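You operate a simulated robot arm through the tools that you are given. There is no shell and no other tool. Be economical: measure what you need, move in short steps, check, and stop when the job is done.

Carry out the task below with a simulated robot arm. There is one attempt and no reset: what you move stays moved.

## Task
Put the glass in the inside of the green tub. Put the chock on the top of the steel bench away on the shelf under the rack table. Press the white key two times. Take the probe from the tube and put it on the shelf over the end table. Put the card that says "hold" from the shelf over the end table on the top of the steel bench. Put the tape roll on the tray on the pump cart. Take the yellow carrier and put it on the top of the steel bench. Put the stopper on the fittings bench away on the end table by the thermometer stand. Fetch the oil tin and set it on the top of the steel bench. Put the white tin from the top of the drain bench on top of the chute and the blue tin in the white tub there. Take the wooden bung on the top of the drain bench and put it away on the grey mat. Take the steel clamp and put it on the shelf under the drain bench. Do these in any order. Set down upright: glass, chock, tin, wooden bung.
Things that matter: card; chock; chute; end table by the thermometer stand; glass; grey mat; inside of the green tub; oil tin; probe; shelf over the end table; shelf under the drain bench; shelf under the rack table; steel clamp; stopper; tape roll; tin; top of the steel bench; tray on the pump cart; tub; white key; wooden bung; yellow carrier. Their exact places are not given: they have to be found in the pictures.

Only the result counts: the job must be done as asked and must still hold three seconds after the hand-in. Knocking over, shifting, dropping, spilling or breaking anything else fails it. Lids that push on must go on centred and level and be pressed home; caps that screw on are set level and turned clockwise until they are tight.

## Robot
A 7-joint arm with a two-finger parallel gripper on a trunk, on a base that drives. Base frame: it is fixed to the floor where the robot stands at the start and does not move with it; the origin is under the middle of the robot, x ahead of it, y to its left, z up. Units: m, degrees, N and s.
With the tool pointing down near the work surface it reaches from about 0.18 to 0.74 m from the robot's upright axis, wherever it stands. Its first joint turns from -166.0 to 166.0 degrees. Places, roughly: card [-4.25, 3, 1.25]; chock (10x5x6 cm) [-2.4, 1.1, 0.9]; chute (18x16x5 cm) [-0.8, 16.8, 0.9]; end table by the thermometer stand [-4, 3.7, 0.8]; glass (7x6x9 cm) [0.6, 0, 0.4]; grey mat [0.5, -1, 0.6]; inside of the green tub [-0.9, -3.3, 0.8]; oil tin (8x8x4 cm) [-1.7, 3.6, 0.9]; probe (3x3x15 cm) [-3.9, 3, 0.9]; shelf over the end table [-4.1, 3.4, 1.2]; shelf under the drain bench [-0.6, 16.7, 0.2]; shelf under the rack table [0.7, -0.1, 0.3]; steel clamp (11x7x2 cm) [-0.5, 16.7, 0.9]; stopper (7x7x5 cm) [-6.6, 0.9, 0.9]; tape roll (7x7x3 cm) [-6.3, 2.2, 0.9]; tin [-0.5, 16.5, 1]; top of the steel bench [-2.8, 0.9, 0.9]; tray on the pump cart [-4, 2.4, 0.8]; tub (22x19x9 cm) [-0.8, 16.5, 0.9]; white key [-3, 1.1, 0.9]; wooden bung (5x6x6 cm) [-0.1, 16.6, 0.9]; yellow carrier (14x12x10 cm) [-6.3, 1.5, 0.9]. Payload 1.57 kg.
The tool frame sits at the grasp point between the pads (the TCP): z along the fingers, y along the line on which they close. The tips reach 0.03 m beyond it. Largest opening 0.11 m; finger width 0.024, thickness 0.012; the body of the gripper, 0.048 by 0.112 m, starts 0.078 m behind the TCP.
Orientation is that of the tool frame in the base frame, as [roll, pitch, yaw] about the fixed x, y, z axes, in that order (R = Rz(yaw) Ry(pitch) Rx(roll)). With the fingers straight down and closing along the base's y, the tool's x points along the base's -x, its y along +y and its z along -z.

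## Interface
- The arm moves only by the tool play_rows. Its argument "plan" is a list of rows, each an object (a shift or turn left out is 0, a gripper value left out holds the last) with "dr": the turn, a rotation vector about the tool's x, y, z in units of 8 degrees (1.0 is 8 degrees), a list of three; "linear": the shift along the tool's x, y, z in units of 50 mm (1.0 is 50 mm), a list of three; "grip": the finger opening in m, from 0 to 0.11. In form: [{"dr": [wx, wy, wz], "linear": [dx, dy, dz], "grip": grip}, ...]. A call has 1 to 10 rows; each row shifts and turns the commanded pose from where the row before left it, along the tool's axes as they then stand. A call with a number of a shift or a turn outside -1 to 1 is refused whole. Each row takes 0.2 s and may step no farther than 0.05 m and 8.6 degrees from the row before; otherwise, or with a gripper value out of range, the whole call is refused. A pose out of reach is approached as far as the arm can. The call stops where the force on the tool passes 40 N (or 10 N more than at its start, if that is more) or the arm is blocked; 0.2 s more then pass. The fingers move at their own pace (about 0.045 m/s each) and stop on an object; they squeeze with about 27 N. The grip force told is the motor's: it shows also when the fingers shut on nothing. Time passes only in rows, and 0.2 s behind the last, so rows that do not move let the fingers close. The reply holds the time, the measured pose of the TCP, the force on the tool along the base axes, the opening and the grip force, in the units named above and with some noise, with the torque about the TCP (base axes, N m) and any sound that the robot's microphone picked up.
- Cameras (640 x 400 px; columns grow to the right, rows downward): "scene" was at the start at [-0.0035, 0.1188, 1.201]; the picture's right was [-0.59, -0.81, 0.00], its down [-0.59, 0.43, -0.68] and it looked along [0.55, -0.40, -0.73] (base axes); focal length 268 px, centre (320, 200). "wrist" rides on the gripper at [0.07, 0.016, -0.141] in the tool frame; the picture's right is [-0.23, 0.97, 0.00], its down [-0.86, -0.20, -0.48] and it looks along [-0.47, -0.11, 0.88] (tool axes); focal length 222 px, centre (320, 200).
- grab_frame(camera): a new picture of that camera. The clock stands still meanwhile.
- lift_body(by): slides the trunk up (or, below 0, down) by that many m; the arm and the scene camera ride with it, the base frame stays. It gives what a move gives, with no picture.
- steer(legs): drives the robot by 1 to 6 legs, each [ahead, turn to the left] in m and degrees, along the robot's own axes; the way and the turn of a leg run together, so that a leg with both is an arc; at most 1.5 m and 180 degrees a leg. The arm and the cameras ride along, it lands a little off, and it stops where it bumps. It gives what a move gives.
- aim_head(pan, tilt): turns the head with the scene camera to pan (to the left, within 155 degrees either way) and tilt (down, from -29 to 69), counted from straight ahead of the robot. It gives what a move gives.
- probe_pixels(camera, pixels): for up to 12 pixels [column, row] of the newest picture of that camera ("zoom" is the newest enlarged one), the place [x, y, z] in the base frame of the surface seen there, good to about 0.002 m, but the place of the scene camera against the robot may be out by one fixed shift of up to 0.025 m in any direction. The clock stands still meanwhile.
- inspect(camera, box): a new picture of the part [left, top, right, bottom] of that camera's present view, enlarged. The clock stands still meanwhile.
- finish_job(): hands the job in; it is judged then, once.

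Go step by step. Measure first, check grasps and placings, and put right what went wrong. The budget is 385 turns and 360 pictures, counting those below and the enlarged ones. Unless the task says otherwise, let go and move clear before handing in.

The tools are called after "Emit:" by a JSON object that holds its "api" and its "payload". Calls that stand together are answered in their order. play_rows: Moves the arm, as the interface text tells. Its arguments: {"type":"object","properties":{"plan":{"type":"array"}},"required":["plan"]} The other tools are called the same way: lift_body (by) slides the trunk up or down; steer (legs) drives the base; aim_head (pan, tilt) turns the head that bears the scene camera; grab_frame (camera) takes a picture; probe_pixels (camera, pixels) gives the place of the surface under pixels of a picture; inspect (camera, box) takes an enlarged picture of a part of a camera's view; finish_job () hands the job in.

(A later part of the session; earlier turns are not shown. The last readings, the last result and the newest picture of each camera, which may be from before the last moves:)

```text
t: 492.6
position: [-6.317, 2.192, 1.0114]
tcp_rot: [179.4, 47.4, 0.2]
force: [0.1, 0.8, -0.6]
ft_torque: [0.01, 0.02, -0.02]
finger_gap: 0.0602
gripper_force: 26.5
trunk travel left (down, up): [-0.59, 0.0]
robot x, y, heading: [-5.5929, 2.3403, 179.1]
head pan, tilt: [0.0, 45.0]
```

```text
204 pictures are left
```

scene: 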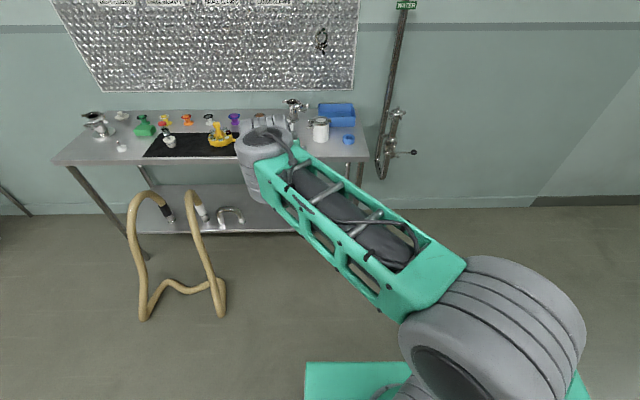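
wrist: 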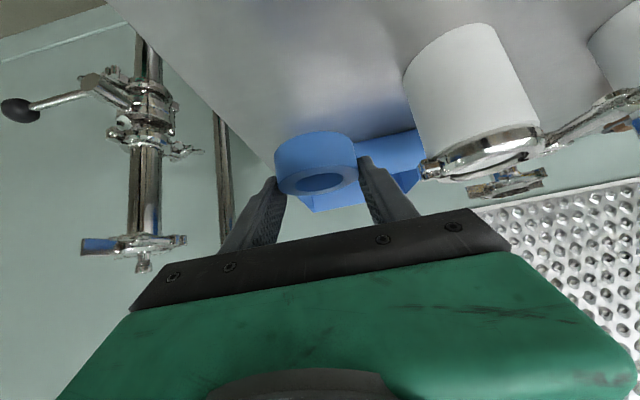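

The tape roll is held. I'll raise it, back out and look at the pump cart from the west.

Emit:
{"api": "play_rows", "payload": {"plan": [{"linear": [-0.6, 0, -0.6]}, {"linear": [-0.6, 0, -0.6]}, {"linear": [0, 0, 0]}]}}

Emit:
{"api": "steer", "payload": {"legs": [[-0.4, 0], [0, 120]]}}

Emit:
{"api": "aim_head", "payload": {"pan": 60, "tilt": 35}}

Emit:
{"api": "grab_frame", "payload": {"camera": "scene"}}

```text
t: 493.4
position: [-6.316, 2.1922, 1.0986]
tcp_rot: [179.5, 47.4, 0.1]
force: [-1.6, -0.5, -0.2]
ft_torque: [-0.04, 0.01, 0.0]
finger_gap: 0.0599
gripper_force: 26.7
trunk travel left (down, up): [-0.59, 0.0]
robot x, y, heading: [-5.5878, 2.3402, 179.4]
head pan, tilt: [0.0, 45.0]
```

```text
t: 500.9
position: [-4.7025, 1.7727, 1.0993]
tcp_rot: [179.4, 47.4, 119.2]
force: [0.0, -0.2, -0.9]
ft_torque: [0.0, 0.0, -0.02]
finger_gap: 0.0596
gripper_force: 26.5
trunk travel left (down, up): [-0.59, 0.0]
robot x, y, heading: [-5.1833, 2.3328, -61.9]
head pan, tilt: [0.0, 45.0]
```

```text
t: 502.2
position: [-4.7036, 1.7741, 1.0987]
tcp_rot: [179.3, 47.4, 119.0]
force: [-0.6, -0.5, -0.5]
ft_torque: [0.0, 0.02, -0.02]
finger_gap: 0.0596
gripper_force: 26.9
trunk travel left (down, up): [-0.59, 0.0]
robot x, y, heading: [-5.185, 2.3343, -61.8]
head pan, tilt: [60.0, 35.0]
```

```text
203 pictures are left
```

scene: 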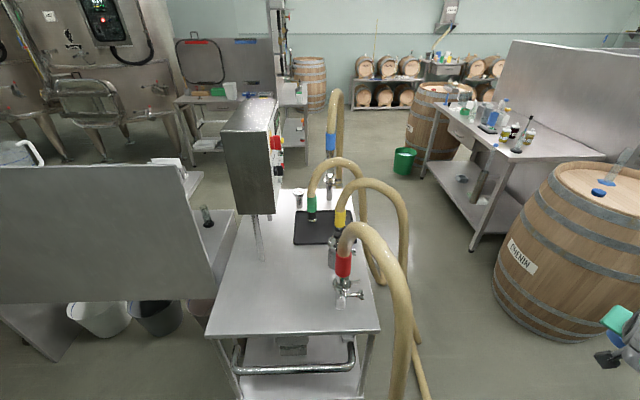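

Emit:
{"api": "inspect", "payload": {"camera": "scene", "box": [200, 140, 420, 278]}}

Emit:
{"api": "probe_pixels", "payload": {"camera": "scene", "pixels": [[298, 238], [325, 240], [300, 218], [345, 212], [320, 225], [330, 240], [208, 335], [378, 330], [345, 270], [395, 330], [310, 200], [290, 345]]}}

```text
2.90 times, centred on (310, 209) of scene
```

zoom: 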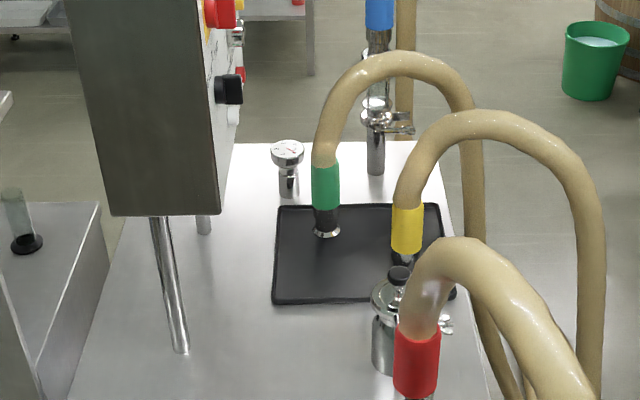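

```text
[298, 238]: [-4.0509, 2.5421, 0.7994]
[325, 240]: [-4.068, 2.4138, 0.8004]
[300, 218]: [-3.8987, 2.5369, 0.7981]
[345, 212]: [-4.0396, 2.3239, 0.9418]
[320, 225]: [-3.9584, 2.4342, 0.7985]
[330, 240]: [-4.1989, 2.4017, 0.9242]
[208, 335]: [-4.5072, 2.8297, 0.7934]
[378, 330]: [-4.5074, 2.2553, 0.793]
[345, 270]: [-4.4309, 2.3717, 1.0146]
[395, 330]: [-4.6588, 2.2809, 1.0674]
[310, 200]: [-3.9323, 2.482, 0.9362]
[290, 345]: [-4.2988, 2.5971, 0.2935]
```

Emit:
{"api": "probe_pixels", "payload": {"camera": "scene", "pixels": [[238, 213], [272, 212], [256, 236], [262, 259], [310, 219], [295, 243], [296, 212], [340, 226], [335, 250], [352, 235], [320, 235], [270, 205]]}}

```text
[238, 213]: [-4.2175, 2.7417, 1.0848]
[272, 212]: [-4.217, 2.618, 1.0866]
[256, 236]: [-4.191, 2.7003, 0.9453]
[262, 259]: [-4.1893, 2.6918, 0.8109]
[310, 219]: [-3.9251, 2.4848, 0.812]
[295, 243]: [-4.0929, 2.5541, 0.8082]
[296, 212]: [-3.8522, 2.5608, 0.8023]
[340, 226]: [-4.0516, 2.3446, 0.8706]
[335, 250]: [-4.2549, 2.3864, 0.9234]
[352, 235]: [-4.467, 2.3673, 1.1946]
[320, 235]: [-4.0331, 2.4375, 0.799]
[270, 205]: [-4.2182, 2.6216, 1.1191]
```

From the west I can reach the tray's free left area near (-4.02,2.475), between the red hose (y≤2.39) and the control box (y≥2.61). I'll raise the arm high first so turning clears everything.

Emit:
{"api": "play_rows", "payload": {"plan": [{"linear": [-0.7, 0, -0.65]}, {"linear": [-0.7, 0, -0.65]}, {"linear": [-0.7, 0, -0.65]}, {"linear": [-0.7, 0, -0.65]}, {"linear": [-0.7, 0, -0.65]}, {"linear": [-0.7, 0, -0.65]}, {"linear": [-0.7, 0, -0.65]}, {"linear": [0, 0, 0]}]}}

Emit:
{"api": "steer", "payload": {"legs": [[0, 105]]}}

Emit:
{"api": "aim_head", "payload": {"pan": -40, "tilt": 40}}

Emit:
{"api": "grab_frame", "payload": {"camera": "scene"}}

```text
t: 504.0
position: [-4.7046, 1.7757, 1.4336]
tcp_rot: [179.2, 47.4, 119.2]
force: [-0.3, 0.1, 0.0]
ft_torque: [0.02, -0.02, 0.01]
finger_gap: 0.0594
gripper_force: 27.0
trunk travel left (down, up): [-0.59, 0.0]
robot x, y, heading: [-5.1797, 2.336, -61.8]
head pan, tilt: [60.0, 35.0]
```

```text
t: 508.8
position: [-4.7747, 2.9478, 1.4336]
tcp_rot: [179.4, 47.4, -134.9]
force: [-0.2, 0.2, 0.0]
ft_torque: [-0.04, 0.01, -0.02]
finger_gap: 0.0595
gripper_force: 26.4
trunk travel left (down, up): [-0.59, 0.0]
robot x, y, heading: [-5.1848, 2.3352, 44.5]
head pan, tilt: [60.0, 35.0]
```

```text
t: 510.6
position: [-4.7752, 2.9499, 1.432]
tcp_rot: [179.3, 47.4, -135.0]
force: [0.5, -0.2, -0.2]
ft_torque: [0.01, 0.05, 0.02]
finger_gap: 0.0597
gripper_force: 27.0
trunk travel left (down, up): [-0.59, 0.0]
robot x, y, heading: [-5.1808, 2.3368, 44.4]
head pan, tilt: [-40.0, 40.0]
```

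```text
201 pictures are left
```

scene: 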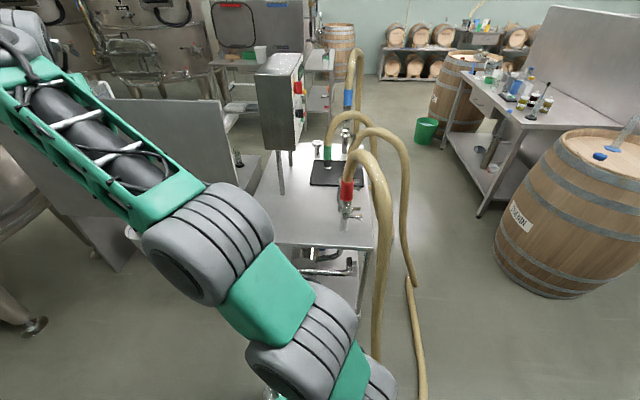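

Emit:
{"api": "probe_pixels", "payload": {"camera": "scene", "pixels": [[285, 62], [265, 72], [296, 60], [283, 115], [350, 155], [347, 60], [335, 115], [360, 130], [375, 160], [200, 105], [150, 100]]}}

```text
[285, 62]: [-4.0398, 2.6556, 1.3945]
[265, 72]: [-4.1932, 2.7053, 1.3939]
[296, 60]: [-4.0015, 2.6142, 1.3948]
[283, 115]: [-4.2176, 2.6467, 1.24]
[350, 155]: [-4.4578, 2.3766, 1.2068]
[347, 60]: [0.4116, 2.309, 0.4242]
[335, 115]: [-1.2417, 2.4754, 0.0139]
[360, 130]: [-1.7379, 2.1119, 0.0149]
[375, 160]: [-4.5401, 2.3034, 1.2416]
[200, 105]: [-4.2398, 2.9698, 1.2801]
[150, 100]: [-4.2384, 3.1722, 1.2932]
```

The box top is at z 1.38. I'll take a safer line: go to (-5.10,2.87), turn to -31°, then drive in along that heading.

Emit:
{"api": "steer", "payload": {"legs": [[0, 37], [0.54, 0], [0, -112.5]]}}

Emit:
{"api": "aim_head", "payload": {"pan": 0, "tilt": 45}}

Emit:
{"api": "grab_frame", "payload": {"camera": "scene"}}

```text
t: 514.9
position: [-5.1397, 3.449, 1.4324]
tcp_rot: [179.6, 47.4, -100.6]
force: [-1.3, 1.0, 0.7]
ft_torque: [-0.02, -0.11, -0.11]
finger_gap: 0.0595
gripper_force: 27.0
trunk travel left (down, up): [-0.59, 0.0]
robot x, y, heading: [-5.1372, 2.7104, 68.3]
head pan, tilt: [-40.0, 40.0]
stopped in leg 2: the robot was blocked; the commanded pose is now the measured one
```

```text
t: 516.0
position: [-5.1321, 3.4493, 1.4325]
tcp_rot: [179.3, 47.5, -101.0]
force: [0.0, 0.6, -1.4]
ft_torque: [0.0, 0.01, 0.01]
finger_gap: 0.0596
gripper_force: 27.1
trunk travel left (down, up): [-0.59, 0.0]
robot x, y, heading: [-5.1354, 2.707, 68.2]
head pan, tilt: [0.0, 45.0]
```

```text
200 pictures are left
```

scene: 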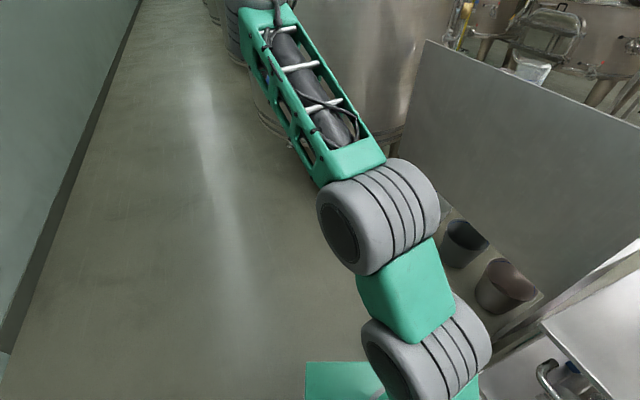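

The arm touched something to the north. I'll probe what is there before turning.

Emit:
{"api": "probe_pixels", "payload": {"camera": "scene", "pixels": [[232, 30], [265, 120], [380, 60], [340, 40], [400, 100], [300, 8], [200, 60], [430, 60], [285, 140]]}}

Emit:
{"api": "grab_frame", "payload": {"camera": "wrist"}}

```text
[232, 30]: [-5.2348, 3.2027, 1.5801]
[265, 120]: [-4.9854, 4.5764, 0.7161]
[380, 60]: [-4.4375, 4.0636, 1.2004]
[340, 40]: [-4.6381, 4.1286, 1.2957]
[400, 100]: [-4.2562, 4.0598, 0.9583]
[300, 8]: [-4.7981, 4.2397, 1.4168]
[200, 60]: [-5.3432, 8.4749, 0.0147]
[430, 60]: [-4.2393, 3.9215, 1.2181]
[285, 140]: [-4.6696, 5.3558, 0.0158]
```

```text
199 pictures are left
```

wrist: 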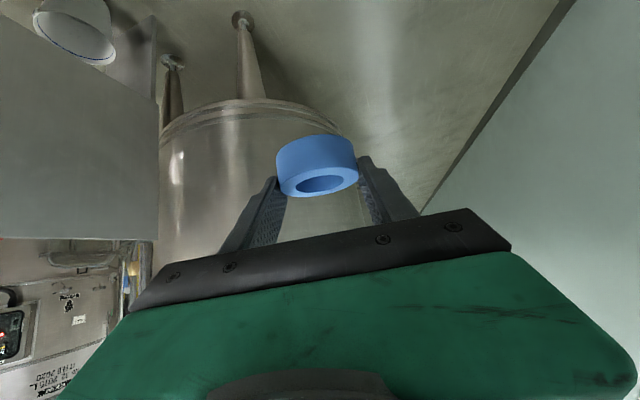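

Emit:
{"api": "aim_head", "payload": {"pan": -90, "tilt": 62}}

Emit:
{"api": "grab_frame", "payload": {"camera": "scene"}}

Emit:
{"api": "aim_head", "payload": {"pan": 60, "tilt": 62}}

Emit:
{"api": "grab_frame", "payload": {"camera": "scene"}}

```text
t: 517.6
position: [-5.1331, 3.4507, 1.432]
tcp_rot: [179.3, 47.4, -101.0]
force: [-0.3, 0.3, -1.0]
ft_torque: [0.0, -0.01, -0.01]
finger_gap: 0.059
gripper_force: 27.2
trunk travel left (down, up): [-0.59, 0.0]
robot x, y, heading: [-5.1331, 2.7149, 68.4]
head pan, tilt: [-90.0, 62.0]
```

```text
198 pictures are left
```

scene: 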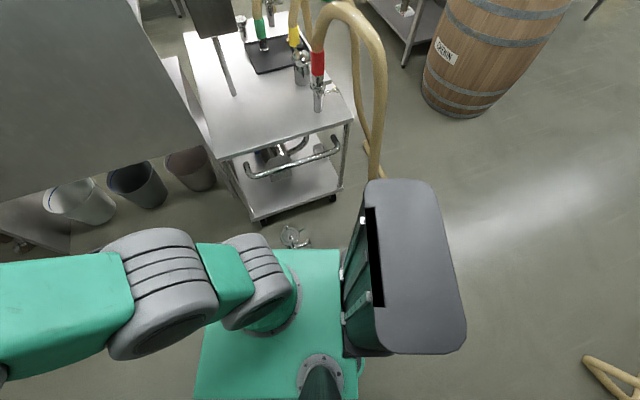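

```text
t: 520.0
position: [-5.134, 3.4485, 1.433]
tcp_rot: [179.3, 47.4, -101.0]
force: [0.3, 0.4, -0.1]
ft_torque: [0.0, 0.01, -0.01]
finger_gap: 0.0593
gripper_force: 27.1
trunk travel left (down, up): [-0.59, 0.0]
robot x, y, heading: [-5.133, 2.7112, 68.1]
head pan, tilt: [60.0, 62.0]
```

```text
197 pictures are left
```

scene: 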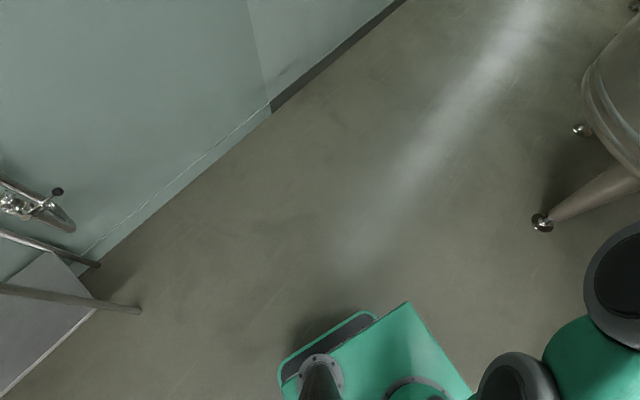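

Emit:
{"api": "aim_head", "payload": {"pan": -90, "tilt": 55}}

Emit:
{"api": "inspect", "payload": {"camera": "scene", "box": [210, 180, 400, 300]}}

Emit:
{"api": "grab_frame", "payload": {"camera": "scene"}}

```text
t: 522.3
position: [-5.1331, 3.4489, 1.4332]
tcp_rot: [179.2, 47.4, -101.0]
force: [-0.4, -0.5, -0.5]
ft_torque: [-0.03, 0.0, -0.05]
finger_gap: 0.0598
gripper_force: 27.4
trunk travel left (down, up): [-0.59, 0.0]
robot x, y, heading: [-5.134, 2.7105, 68.1]
head pan, tilt: [-90.0, 55.0]
```

```text
3.33 times, centred on (305, 240) of scene
```

zoom: 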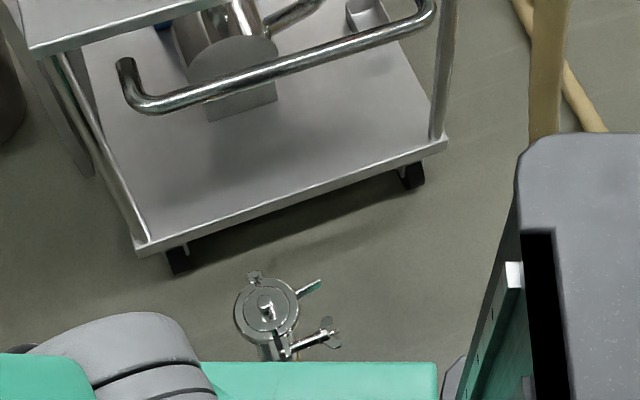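

```text
195 pictures are left
```

scene: 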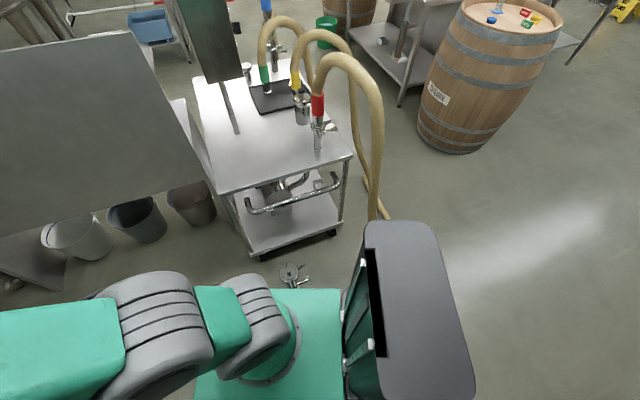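

Emit:
{"api": "probe_pixels", "payload": {"camera": "scene", "pixels": [[288, 270], [290, 282], [300, 280], [306, 278], [262, 258], [335, 235], [250, 205], [338, 185]]}}

```text
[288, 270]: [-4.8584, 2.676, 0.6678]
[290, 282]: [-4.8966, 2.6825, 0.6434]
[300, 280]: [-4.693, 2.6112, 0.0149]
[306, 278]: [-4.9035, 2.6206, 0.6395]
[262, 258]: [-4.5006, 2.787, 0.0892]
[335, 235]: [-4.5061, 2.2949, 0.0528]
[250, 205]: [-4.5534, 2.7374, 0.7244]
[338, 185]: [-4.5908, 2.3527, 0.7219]
```

A floor-standing valve post at about (-4.88,2.68) stopped the base. I'll back away from it and plan around it.

Emit:
{"api": "steer", "payload": {"legs": [[-0.35, 0]]}}

Emit:
{"api": "aim_head", "payload": {"pan": -60, "tilt": 45}}

Emit:
{"api": "grab_frame", "payload": {"camera": "scene"}}

```text
t: 524.6
position: [-5.2596, 3.1216, 1.4334]
tcp_rot: [179.4, 47.4, -101.4]
force: [0.5, 0.2, 0.5]
ft_torque: [-0.03, -0.02, 0.0]
finger_gap: 0.0595
gripper_force: 27.1
trunk travel left (down, up): [-0.59, 0.0]
robot x, y, heading: [-5.2643, 2.3854, 67.5]
head pan, tilt: [-90.0, 55.0]
```

```text
t: 525.6
position: [-5.2585, 3.1244, 1.4327]
tcp_rot: [179.2, 47.5, -101.5]
force: [-0.7, -0.2, -1.1]
ft_torque: [-0.02, -0.01, -0.01]
finger_gap: 0.0593
gripper_force: 26.7
trunk travel left (down, up): [-0.59, 0.0]
robot x, y, heading: [-5.2674, 2.3833, 67.7]
head pan, tilt: [-60.0, 45.0]
```

```text
194 pictures are left
```

scene: 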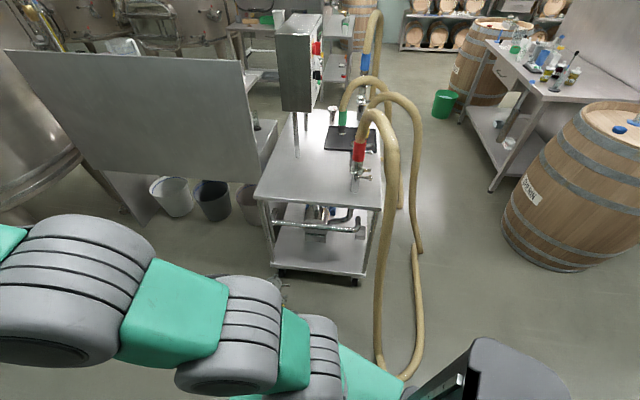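

Emit:
{"api": "probe_pixels", "payload": {"camera": "scene", "pixels": [[402, 376], [380, 365], [418, 330], [416, 250], [385, 300], [388, 130], [405, 98], [372, 115], [284, 278], [375, 60]]}}

```text
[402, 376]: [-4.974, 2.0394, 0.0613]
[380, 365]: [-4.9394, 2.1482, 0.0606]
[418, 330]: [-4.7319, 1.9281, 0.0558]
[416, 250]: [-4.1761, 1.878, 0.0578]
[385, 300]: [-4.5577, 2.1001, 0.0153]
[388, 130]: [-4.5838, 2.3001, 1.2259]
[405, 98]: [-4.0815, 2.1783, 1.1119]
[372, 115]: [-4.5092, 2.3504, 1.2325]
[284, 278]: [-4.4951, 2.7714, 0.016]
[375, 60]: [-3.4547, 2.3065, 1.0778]
```

Standing west is blocked by floor hose and post, so I'll come from the north-west: robot at about (-4.77,3.05), hand heading east beside the box. Moving there in steps.

Emit:
{"api": "steer", "payload": {"legs": [[0, 22.5], [0.66, 0], [0, -90]]}}

Emit:
{"api": "play_rows", "payload": {"plan": [{"linear": [0.6, 0, -0.65]}, {"linear": [0.6, 0, -0.65]}, {"linear": [0.6, 0, -0.65]}, {"linear": [0, 0, 0]}]}}

Emit:
{"api": "aim_head", "payload": {"pan": -30, "tilt": 50}}

Emit:
{"api": "grab_frame", "payload": {"camera": "scene"}}

```text
t: 534.2
position: [-4.5815, 3.3295, 1.4327]
tcp_rot: [179.3, 47.4, -169.1]
force: [0.7, -0.8, -0.1]
ft_torque: [0.0, 0.01, 0.01]
finger_gap: 0.0594
gripper_force: 27.2
trunk travel left (down, up): [-0.59, 0.0]
robot x, y, heading: [-5.2637, 3.054, 0.1]
head pan, tilt: [-60.0, 45.0]
```

```text
t: 535.2
position: [-4.7117, 3.3026, 1.4328]
tcp_rot: [179.4, 47.3, -169.1]
force: [-0.4, 0.5, -0.8]
ft_torque: [-0.01, 0.02, -0.01]
finger_gap: 0.0594
gripper_force: 26.9
trunk travel left (down, up): [-0.59, 0.0]
robot x, y, heading: [-5.2623, 3.0554, 0.1]
head pan, tilt: [-60.0, 45.0]
```

```text
t: 536.2
position: [-4.7108, 3.3028, 1.4323]
tcp_rot: [179.3, 47.4, -169.1]
force: [0.7, 0.3, -0.2]
ft_torque: [0.01, 0.01, 0.02]
finger_gap: 0.0592
gripper_force: 26.7
trunk travel left (down, up): [-0.59, 0.0]
robot x, y, heading: [-5.2664, 3.0529, -0.0]
head pan, tilt: [-30.0, 50.0]
```

```text
193 pictures are left
```

scene: 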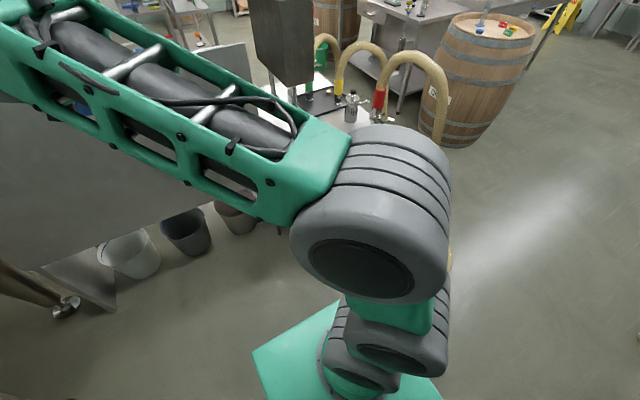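

Emit:
{"api": "steer", "payload": {"legs": [[0.48, 0], [0, -60]]}}

Emit:
{"api": "aim_head", "payload": {"pan": 30, "tilt": 50}}

Emit:
{"api": "grab_frame", "payload": {"camera": "scene"}}

Emit:
{"api": "grab_frame", "payload": {"camera": "wrist"}}

```text
t: 541.8
position: [-4.2931, 2.6948, 1.4333]
tcp_rot: [179.3, 47.5, 130.1]
force: [0.7, -0.5, -0.2]
ft_torque: [0.01, 0.0, 0.03]
finger_gap: 0.0593
gripper_force: 27.4
trunk travel left (down, up): [-0.59, 0.0]
robot x, y, heading: [-4.7787, 3.0568, -60.8]
head pan, tilt: [-30.0, 50.0]
```

```text
t: 543.0
position: [-4.2927, 2.6939, 1.4317]
tcp_rot: [179.3, 47.3, 130.1]
force: [0.4, 0.0, -1.1]
ft_torque: [-0.02, 0.0, 0.02]
finger_gap: 0.0592
gripper_force: 27.1
trunk travel left (down, up): [-0.59, 0.0]
robot x, y, heading: [-4.778, 3.0578, -60.7]
head pan, tilt: [30.0, 50.0]
```

```text
192 pictures are left
```

scene: 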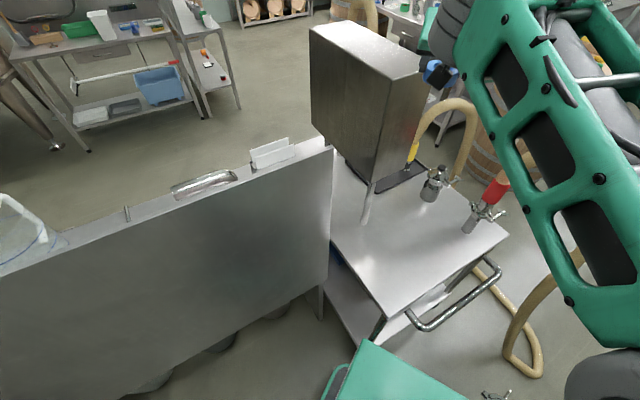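

```text
191 pictures are left
```

wrist: 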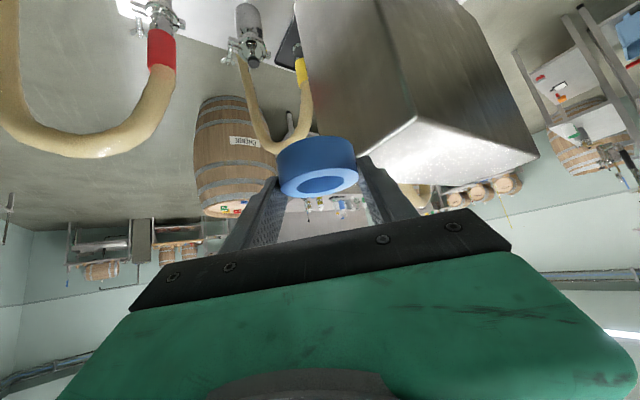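

I'll rotate the hand to point east, move south of the box, then east over the tray.

Emit:
{"api": "play_rows", "payload": {"plan": [{"dr": [-0.737, 0, -0.676]}, {"dr": [-0.737, 0, -0.676]}, {"dr": [-0.737, 0, -0.676]}, {"dr": [-0.737, 0, -0.676]}, {"dr": [-0.737, 0, -0.676]}, {"linear": [-0.1, -0.83, 0.11]}, {"linear": [-0.1, -0.83, 0.11]}, {"linear": [-0.1, -0.83, 0.11]}, {"linear": [-0.1, -0.83, 0.11]}, {"linear": [-0.1, -0.83, 0.11]}]}}

Emit:
{"api": "grab_frame", "payload": {"camera": "scene"}}

```text
t: 545.2
position: [-4.3234, 2.5417, 1.3837]
tcp_rot: [179.6, 48.0, 170.2]
force: [-0.9, -0.3, 0.6]
ft_torque: [0.01, 0.01, 0.01]
finger_gap: 0.0597
gripper_force: 26.9
out of reach, approached as far as the arm can: row 8, 9, 10
trunk travel left (down, up): [-0.59, 0.0]
robot x, y, heading: [-4.7781, 3.0551, -61.0]
head pan, tilt: [30.0, 50.0]
```

```text
190 pictures are left
```

scene: 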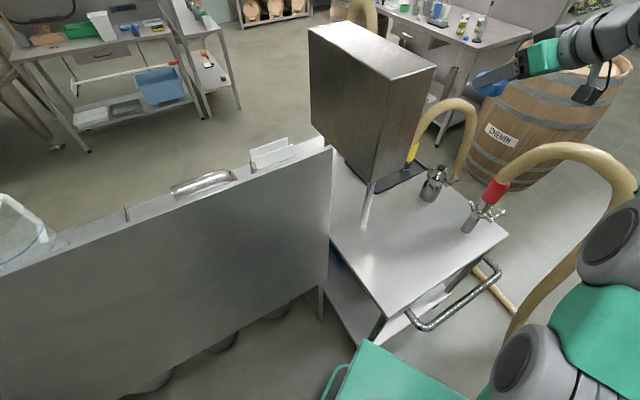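

Emit:
{"api": "play_rows", "payload": {"plan": [{"dr": [0.737, 0, 0.676]}, {"dr": [0.67, 0, 0.61]}, {"linear": [0, 0.3, 0]}, {"linear": [-0.5, 0, 0.4]}, {"linear": [-0.5, 0, 0.4]}, {"linear": [-0.5, 0, 0.4]}, {"linear": [0, 0, 0]}]}}

Emit:
{"api": "grab_frame", "payload": {"camera": "scene"}}

```text
t: 546.9
position: [-4.2387, 2.5184, 1.3956]
tcp_rot: [179.3, 47.5, 154.9]
force: [-0.1, -0.3, -0.4]
ft_torque: [-0.01, 0.0, 0.02]
finger_gap: 0.0593
gripper_force: 26.9
out of reach, approached as far as the arm can: row 6
trunk travel left (down, up): [-0.59, 0.0]
robot x, y, heading: [-4.7787, 3.0574, -60.6]
head pan, tilt: [30.0, 50.0]
```

```text
189 pictures are left
```

scene: 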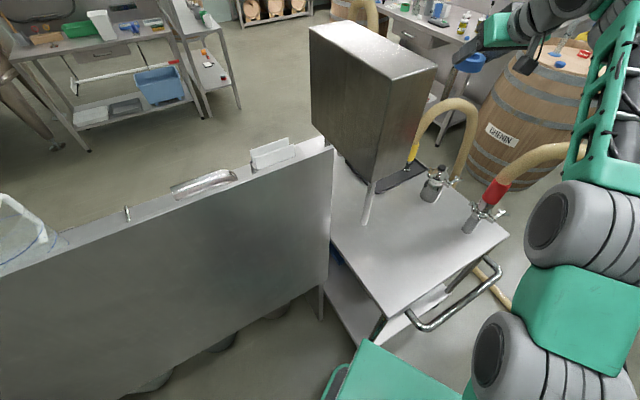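

Emit:
{"api": "probe_pixels", "payload": {"camera": "scene", "pixels": [[560, 220], [600, 230], [545, 215], [590, 300], [600, 150], [545, 155], [630, 110], [500, 340]]}}

Emit:
{"api": "play_rows", "payload": {"plan": [{"linear": [0.6, 0, 0.55]}, {"linear": [0.6, 0, 0.55]}, {"linear": [0.6, 0, 0.55]}, {"linear": [0, 0, 0]}]}}

Emit:
{"api": "grab_frame", "payload": {"camera": "scene"}}

```text
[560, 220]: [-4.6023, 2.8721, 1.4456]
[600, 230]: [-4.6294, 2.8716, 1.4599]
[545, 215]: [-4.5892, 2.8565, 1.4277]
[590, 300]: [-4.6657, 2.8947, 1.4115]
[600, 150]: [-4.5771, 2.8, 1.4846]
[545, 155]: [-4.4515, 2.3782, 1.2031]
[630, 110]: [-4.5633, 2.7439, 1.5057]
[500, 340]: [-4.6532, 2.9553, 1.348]
```

```text
t: 547.9
position: [-4.2383, 2.5219, 1.2761]
tcp_rot: [179.4, 47.6, 155.0]
force: [0.6, -0.1, -0.6]
ft_torque: [0.01, -0.03, 0.02]
finger_gap: 0.0595
gripper_force: 26.7
trunk travel left (down, up): [-0.59, 0.0]
robot x, y, heading: [-4.7772, 3.053, -60.6]
head pan, tilt: [30.0, 50.0]
```

```text
188 pictures are left
```

scene: 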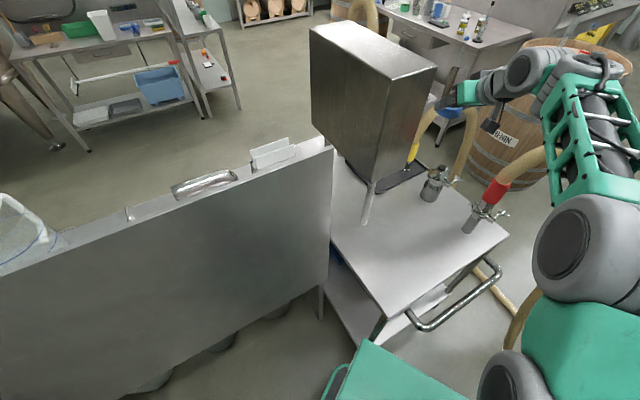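

No reach problem now and the elbow is far from the hose. I'll turn the hand slightly and advance along the tool axis.

Emit:
{"api": "play_rows", "payload": {"plan": [{"dr": [-0.645, 0, -0.59]}, {"linear": [0, 0, 0.9]}, {"linear": [0, 0, 0.9]}, {"linear": [0, 0, 0.9]}, {"linear": [0, 0, 0.9]}, {"linear": [0, 0, 0]}]}}

Emit:
{"api": "grab_frame", "payload": {"camera": "scene"}}

Emit:
{"api": "grab_frame", "payload": {"camera": "wrist"}}

```text
t: 549.2
position: [-4.1105, 2.4825, 1.1559]
tcp_rot: [179.5, 47.7, 162.0]
force: [0.1, 0.0, -0.4]
ft_torque: [-0.03, 0.0, -0.04]
finger_gap: 0.0595
gripper_force: 26.5
trunk travel left (down, up): [-0.59, 0.0]
robot x, y, heading: [-4.7765, 3.0558, -60.9]
head pan, tilt: [30.0, 50.0]
```

```text
187 pictures are left
```

scene: 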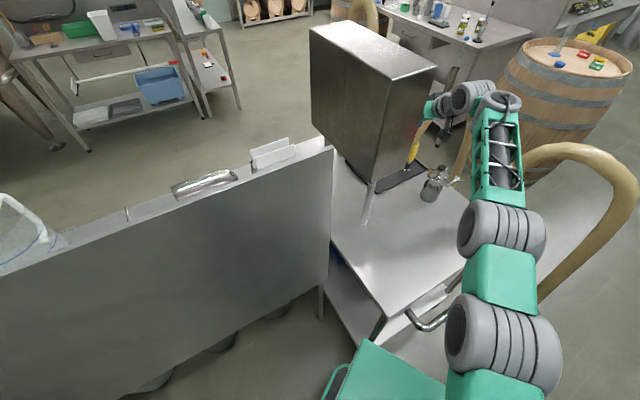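

```text
186 pictures are left
```

wrist: 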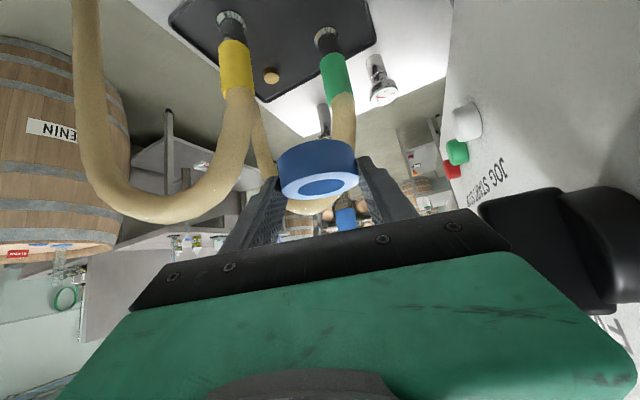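

Emit:
{"api": "probe_pixels", "payload": {"camera": "wrist", "pixels": [[270, 20], [285, 50], [272, 76], [327, 36], [230, 22], [372, 35], [182, 5], [265, 95], [345, 10], [300, 12], [380, 90]]}}

```text
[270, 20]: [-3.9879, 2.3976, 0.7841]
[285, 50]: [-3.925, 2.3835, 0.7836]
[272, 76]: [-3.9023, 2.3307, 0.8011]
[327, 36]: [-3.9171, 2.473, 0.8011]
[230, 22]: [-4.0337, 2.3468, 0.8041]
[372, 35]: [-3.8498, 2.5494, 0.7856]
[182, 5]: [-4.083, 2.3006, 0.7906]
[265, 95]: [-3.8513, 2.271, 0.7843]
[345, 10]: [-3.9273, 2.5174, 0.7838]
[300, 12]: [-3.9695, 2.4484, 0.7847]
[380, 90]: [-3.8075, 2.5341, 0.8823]
```

Emit:
{"api": "play_rows", "payload": {"plan": [{"linear": [0.46, 0.037, 0.665]}, {"linear": [0.46, 0.037, 0.665]}, {"linear": [0.46, 0.037, 0.665]}, {"linear": [0.46, 0.037, 0.665]}, {"linear": [0.46, 0.037, 0.665]}, {"linear": [0, 0, 0]}]}}

Emit:
{"api": "grab_frame", "payload": {"camera": "scene"}}

Emit:
{"api": "grab_frame", "payload": {"camera": "wrist"}}

```text
t: 550.6
position: [-4.0813, 2.4883, 0.966]
tcp_rot: [179.4, 47.5, 162.0]
force: [0.4, 0.8, -1.0]
ft_torque: [-0.03, 0.01, 0.03]
finger_gap: 0.0594
gripper_force: 27.0
out of reach, approached as far as the arm can: row 3, 4, 5
trunk travel left (down, up): [-0.59, 0.0]
robot x, y, heading: [-4.7748, 3.0547, -60.7]
head pan, tilt: [30.0, 50.0]
```

```text
185 pictures are left
```

scene: 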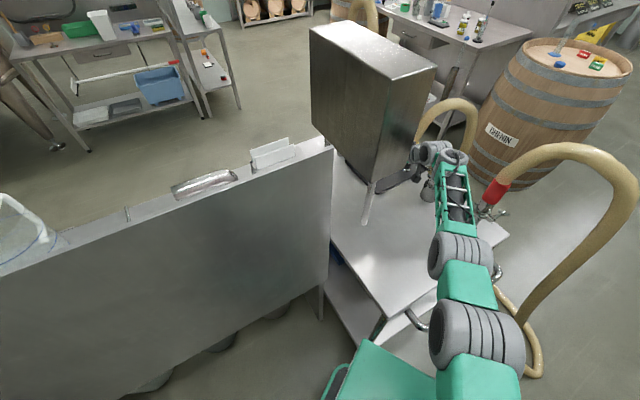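

```text
184 pictures are left
```

wrist: 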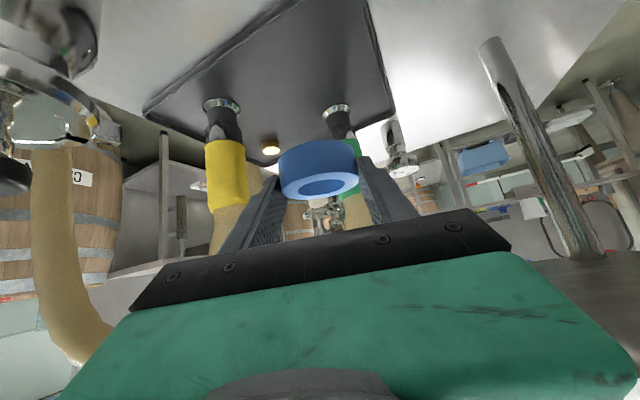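

The arm is fully stretched. I'll nudge the base (+6 cm, +3°) to put the roll over the tray's free area, then lower with the trunk.

Emit:
{"api": "steer", "payload": {"legs": [[0.06, 3]]}}

Emit:
{"api": "lift_body", "payload": {"by": -0.07}}

Emit:
{"api": "grab_frame", "payload": {"camera": "wrist"}}

Emit:
{"api": "grab_frame", "payload": {"camera": "scene"}}

```text
t: 551.6
position: [-4.0195, 2.4734, 0.9671]
tcp_rot: [179.2, 47.6, 164.9]
force: [0.5, 0.8, 0.0]
ft_torque: [-0.03, 0.02, 0.02]
finger_gap: 0.0591
gripper_force: 27.0
trunk travel left (down, up): [-0.59, 0.0]
robot x, y, heading: [-4.7486, 3.0069, -57.7]
head pan, tilt: [30.0, 50.0]
```

```text
t: 552.7
position: [-4.0207, 2.4739, 0.897]
tcp_rot: [179.4, 47.5, 164.9]
force: [-0.1, 0.4, 0.3]
ft_torque: [0.0, 0.0, 0.01]
finger_gap: 0.0591
gripper_force: 27.2
trunk travel left (down, up): [-0.52, 0.07]
robot x, y, heading: [-4.7488, 3.0036, -57.5]
head pan, tilt: [30.0, 50.0]
```

```text
183 pictures are left
```

wrist: 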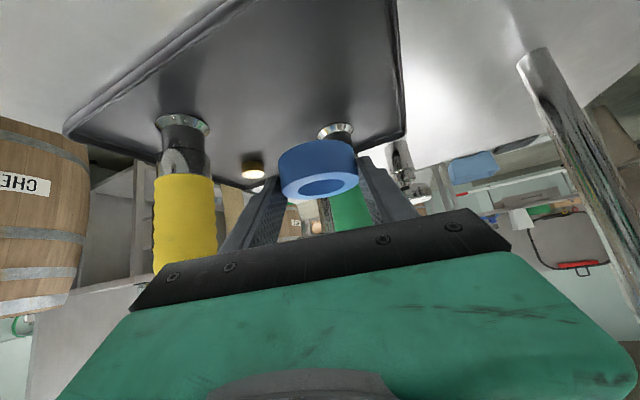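

```text
182 pictures are left
```

scene: 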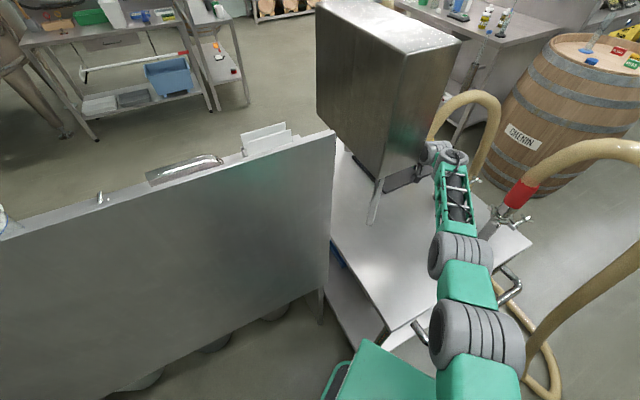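

Emit:
{"api": "probe_pixels", "payload": {"camera": "scene", "pixels": [[455, 215], [455, 160], [462, 250], [500, 225], [505, 200], [435, 150], [470, 300], [400, 270]]}}

```text
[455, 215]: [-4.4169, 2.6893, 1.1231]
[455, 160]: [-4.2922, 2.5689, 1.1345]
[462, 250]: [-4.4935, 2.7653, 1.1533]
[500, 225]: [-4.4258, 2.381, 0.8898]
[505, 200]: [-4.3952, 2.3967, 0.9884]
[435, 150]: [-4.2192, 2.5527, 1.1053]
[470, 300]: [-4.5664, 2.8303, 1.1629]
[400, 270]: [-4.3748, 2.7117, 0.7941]
```

Emit:
{"api": "lift_body", "payload": {"by": -0.068}}

Emit:
{"api": "grab_frame", "payload": {"camera": "wrist"}}

```text
t: 553.8
position: [-4.0211, 2.4729, 0.8285]
tcp_rot: [179.4, 47.5, 164.9]
force: [0.3, 0.0, -0.5]
ft_torque: [0.0, -0.01, 0.01]
finger_gap: 0.0592
gripper_force: 26.4
trunk travel left (down, up): [-0.452, 0.138]
robot x, y, heading: [-4.7488, 3.0047, -57.5]
head pan, tilt: [30.0, 50.0]
```

```text
181 pictures are left
```

wrist: 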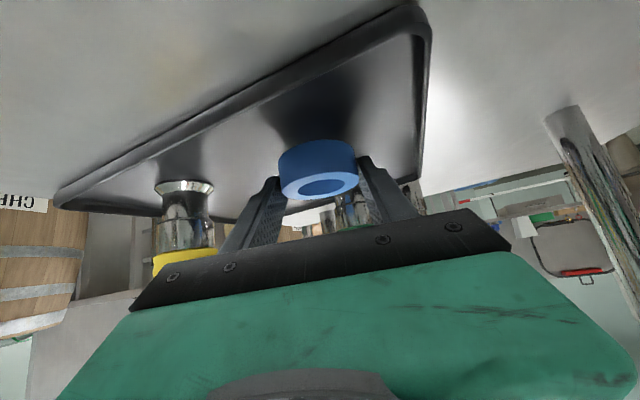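

Emit:
{"api": "lift_body", "payload": {"by": -0.008}}

```text
t: 554.3
position: [-4.0203, 2.4743, 0.8219]
tcp_rot: [179.3, 47.5, 164.9]
force: [-0.3, 0.3, 0.0]
ft_torque: [0.0, 0.03, -0.01]
finger_gap: 0.0593
gripper_force: 26.7
trunk travel left (down, up): [-0.444, 0.146]
robot x, y, heading: [-4.7517, 3.0066, -57.9]
head pan, tilt: [30.0, 50.0]
```

Emit:
{"api": "lift_body", "payload": {"by": -0.003}}

Emit:
{"api": "play_rows", "payload": {"plan": [{"grip": 0.08}, {"grip": 0.08}, {"linear": [0, 0, 0]}]}}

Emit:
{"api": "lift_body", "payload": {"by": 0.14}}

Emit:
{"api": "grab_frame", "payload": {"camera": "wrist"}}

```text
t: 554.9
position: [-4.0209, 2.4736, 0.8182]
tcp_rot: [179.4, 47.7, 165.0]
force: [-0.4, 0.3, 0.4]
ft_torque: [-0.01, 0.05, 0.01]
finger_gap: 0.0594
gripper_force: 26.9
trunk travel left (down, up): [-0.441, 0.149]
robot x, y, heading: [-4.7493, 3.0059, -57.9]
head pan, tilt: [30.0, 50.0]
```

```text
t: 555.7
position: [-4.0209, 2.4736, 0.8172]
tcp_rot: [179.3, 47.6, 164.9]
force: [-1.2, 0.0, -0.2]
ft_torque: [-0.01, 0.0, 0.02]
finger_gap: 0.0801
gripper_force: 0.0
trunk travel left (down, up): [-0.441, 0.149]
robot x, y, heading: [-4.7477, 3.0034, -57.5]
head pan, tilt: [30.0, 50.0]
```

```text
t: 557.3
position: [-4.0218, 2.4744, 0.9577]
tcp_rot: [179.3, 47.6, 164.9]
force: [-0.5, 0.5, 0.1]
ft_torque: [0.03, -0.01, 0.01]
finger_gap: 0.0803
gripper_force: 0.0
trunk travel left (down, up): [-0.581, 0.009]
robot x, y, heading: [-4.7521, 3.0051, -57.7]
head pan, tilt: [30.0, 50.0]
```

```text
180 pictures are left
```

wrist: 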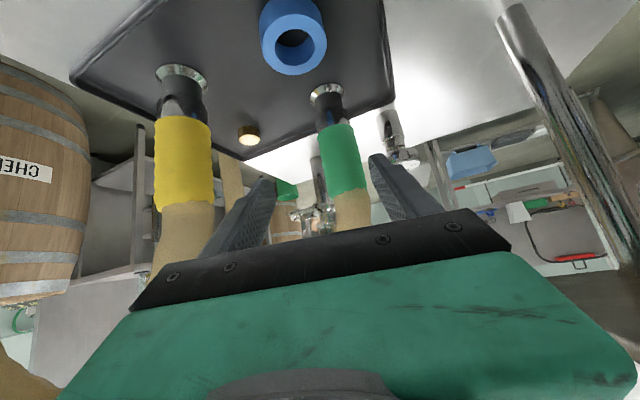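

The tape roll lies on the tray. Retreating along the tool axis and up.

Emit:
{"api": "play_rows", "payload": {"plan": [{"linear": [0, 0, -0.9]}, {"linear": [0, 0, -0.9]}, {"linear": [0, 0, -0.9]}, {"linear": [0, 0, -0.9]}, {"linear": [0, 0, -0.9]}, {"linear": [-0.6, 0, -0.6]}, {"linear": [-0.6, 0, -0.6]}, {"linear": [-0.6, 0, -0.6]}, {"linear": [-0.4, 0, -0.4]}, {"linear": [0, 0, 0]}]}}

Emit:
{"api": "grab_frame", "payload": {"camera": "scene"}}

```text
t: 559.5
position: [-4.1889, 2.5158, 1.2645]
tcp_rot: [179.3, 47.6, 164.9]
force: [0.1, -0.2, -0.8]
ft_torque: [0.02, 0.02, 0.02]
finger_gap: 0.0797
gripper_force: 0.0
trunk travel left (down, up): [-0.581, 0.009]
robot x, y, heading: [-4.7481, 3.0069, -57.7]
head pan, tilt: [30.0, 50.0]
```

```text
179 pictures are left
```

scene: 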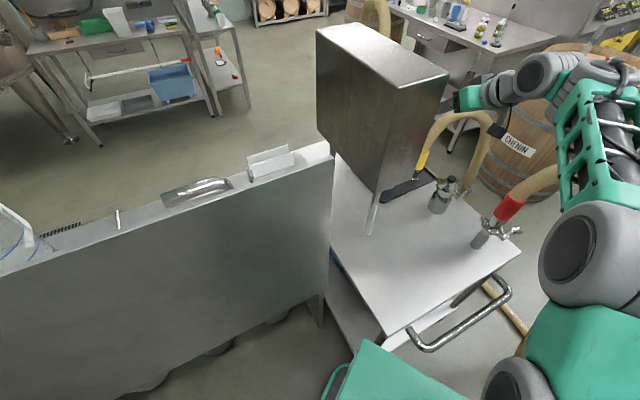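

Emit:
{"api": "play_rows", "payload": {"plan": [{"linear": [0, 0, -0.9]}, {"linear": [0, 0, -0.9]}, {"linear": [0, 0, -0.9]}, {"dr": [0.737, 0, 0.676]}, {"dr": [0.737, 0, 0.676]}, {"dr": [0.737, 0, 0.676]}, {"dr": [0.737, 0, 0.676]}, {"linear": [-0.2, 0.5, -0.7]}, {"linear": [0, 0.5, -0.7]}, {"linear": [0, 0, 0]}]}}

Emit:
{"api": "grab_frame", "payload": {"camera": "scene"}}

```text
t: 561.7
position: [-4.2813, 2.6057, 1.4116]
tcp_rot: [179.4, 47.3, 132.8]
force: [0.0, 0.4, 0.8]
ft_torque: [0.01, -0.01, 0.02]
finger_gap: 0.0801
gripper_force: 0.0
trunk travel left (down, up): [-0.581, 0.009]
robot x, y, heading: [-4.7455, 3.0036, -57.7]
head pan, tilt: [30.0, 50.0]
```

```text
178 pictures are left
```

scene: 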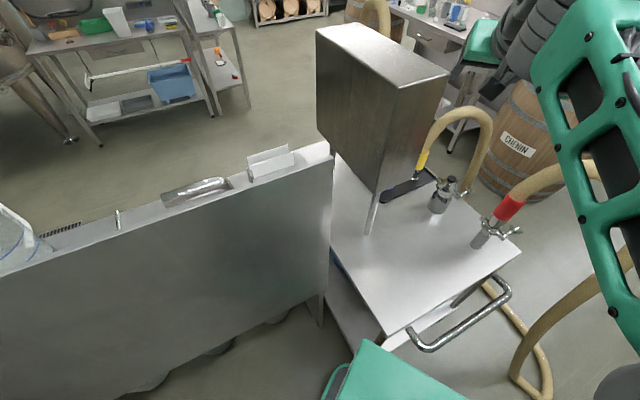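

Emit:
{"api": "steer", "payload": {"legs": [[0, 57.7], [-0.5, 0], [0, -100], [1.17, 0], [0, -80]]}}

Emit:
{"api": "aim_head", "payload": {"pan": 0, "tilt": 40}}

Emit:
{"api": "grab_frame", "payload": {"camera": "scene"}}

Emit:
{"api": "grab_frame", "payload": {"camera": "wrist"}}

```text
t: 564.6
position: [-4.1578, 3.1567, 1.4102]
tcp_rot: [179.3, 47.4, -172.2]
force: [0.1, 1.2, 0.5]
ft_torque: [0.0, 0.03, -0.02]
finger_gap: 0.08
gripper_force: 0.0
trunk travel left (down, up): [-0.581, 0.009]
robot x, y, heading: [-4.7525, 3.0026, -2.7]
head pan, tilt: [30.0, 50.0]
stopped in leg 1: the robot was blocked; the commanded pose is now the measured one
```

```text
t: 565.5
position: [-4.1576, 3.1584, 1.411]
tcp_rot: [179.3, 47.4, -172.2]
force: [-0.8, -0.2, -0.1]
ft_torque: [-0.04, 0.01, -0.02]
finger_gap: 0.0799
gripper_force: 0.0
trunk travel left (down, up): [-0.581, 0.009]
robot x, y, heading: [-4.7496, 3.006, -3.2]
head pan, tilt: [0.0, 40.0]
```

```text
177 pictures are left
```

scene: 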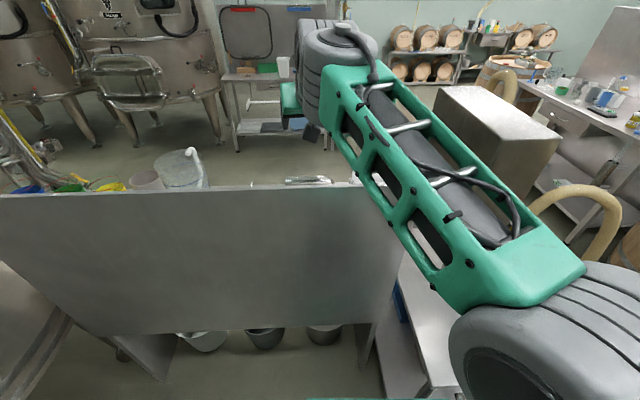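

```text
176 pictures are left
```

wrist: 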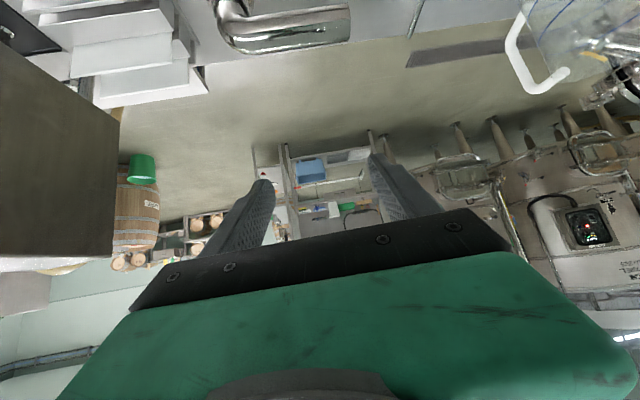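

The base's corner likely touched the post. I'll turn back, reverse north-west to gain room, then continue.

Emit:
{"api": "steer", "payload": {"legs": [[0, -50], [-0.18, 0], [0, 53]]}}

```text
t: 571.7
position: [-4.2712, 3.3242, 1.4107]
tcp_rot: [179.2, 47.4, -170.4]
force: [0.3, 0.1, 0.0]
ft_torque: [-0.04, -0.03, 0.0]
finger_gap: 0.0802
gripper_force: 0.1
trunk travel left (down, up): [-0.581, 0.009]
robot x, y, heading: [-4.8582, 3.153, -0.6]
head pan, tilt: [0.0, 40.0]
```

Emit:
{"api": "steer", "payload": {"legs": [[-0.45, 0], [0, -96], [1.29, 0], [0, -83]]}}

Emit:
{"api": "aim_head", "payload": {"pan": 0, "tilt": 42}}

Emit:
{"api": "grab_frame", "payload": {"camera": "scene"}}

Emit:
{"api": "grab_frame", "payload": {"camera": "wrist"}}

```text
t: 588.2
position: [-6.0776, 1.6866, 1.4109]
tcp_rot: [179.3, 47.2, 11.1]
force: [0.4, 0.1, -0.1]
ft_torque: [-0.04, 0.0, 0.02]
finger_gap: 0.0799
gripper_force: 0.0
trunk travel left (down, up): [-0.581, 0.009]
robot x, y, heading: [-5.4934, 1.8751, -179.4]
head pan, tilt: [0.0, 40.0]
```

```text
t: 588.8
position: [-6.0781, 1.6865, 1.4114]
tcp_rot: [179.2, 47.3, 11.1]
force: [-0.1, 0.1, -0.3]
ft_torque: [0.01, 0.0, 0.01]
finger_gap: 0.0801
gripper_force: 0.0
trunk travel left (down, up): [-0.581, 0.009]
robot x, y, heading: [-5.4921, 1.8748, -179.7]
head pan, tilt: [0.0, 42.0]
```

```text
175 pictures are left
```

scene: 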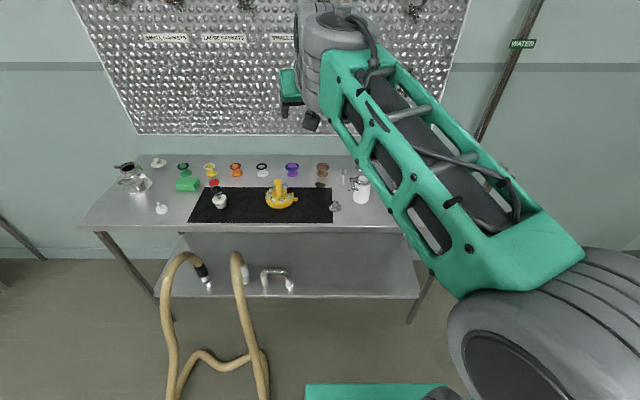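

```text
174 pictures are left
```

wrist: 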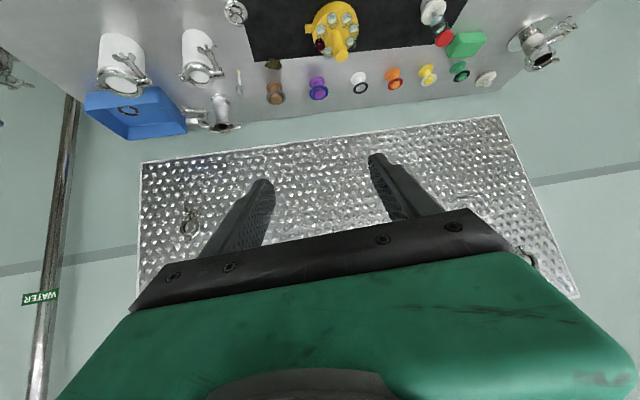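

The stopper is the white piece at the back left (158,161). The carrier first: zooming.

Emit:
{"api": "inspect", "payload": {"camera": "scene", "box": [110, 145, 330, 225]}}

Emit:
{"api": "inspect", "payload": {"camera": "wrist", "box": [270, 0, 400, 81]}}

Emit:
{"api": "probe_pixels", "payload": {"camera": "wrist", "pixels": [[340, 55], [340, 45], [335, 15], [312, 30], [356, 25], [318, 45], [350, 44], [290, 20], [380, 20], [485, 78]]}}

```text
2.91 times, centred on (220, 185) of scene
```

zoom: 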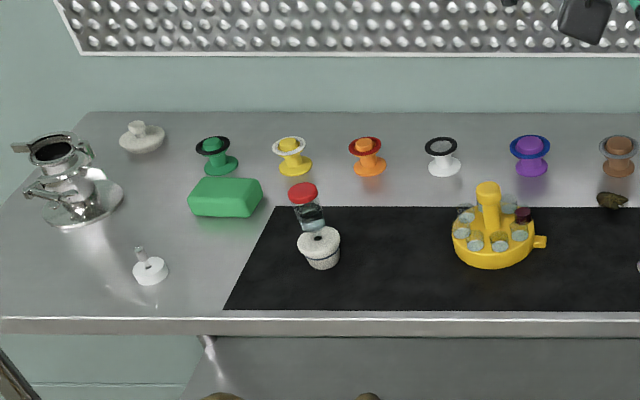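

```text
4.92 times, centred on (335, 40) of wrist
```

zoom: 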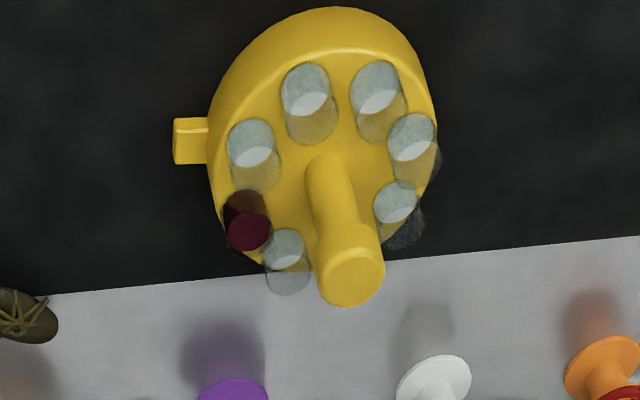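

```text
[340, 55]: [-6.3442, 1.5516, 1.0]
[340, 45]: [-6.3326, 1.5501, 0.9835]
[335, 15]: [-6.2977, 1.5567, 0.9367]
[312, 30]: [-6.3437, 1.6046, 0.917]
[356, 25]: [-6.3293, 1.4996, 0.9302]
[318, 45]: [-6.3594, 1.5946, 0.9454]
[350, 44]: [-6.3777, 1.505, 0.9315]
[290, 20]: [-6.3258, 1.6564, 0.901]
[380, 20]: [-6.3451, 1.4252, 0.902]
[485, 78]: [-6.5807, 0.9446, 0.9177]
```

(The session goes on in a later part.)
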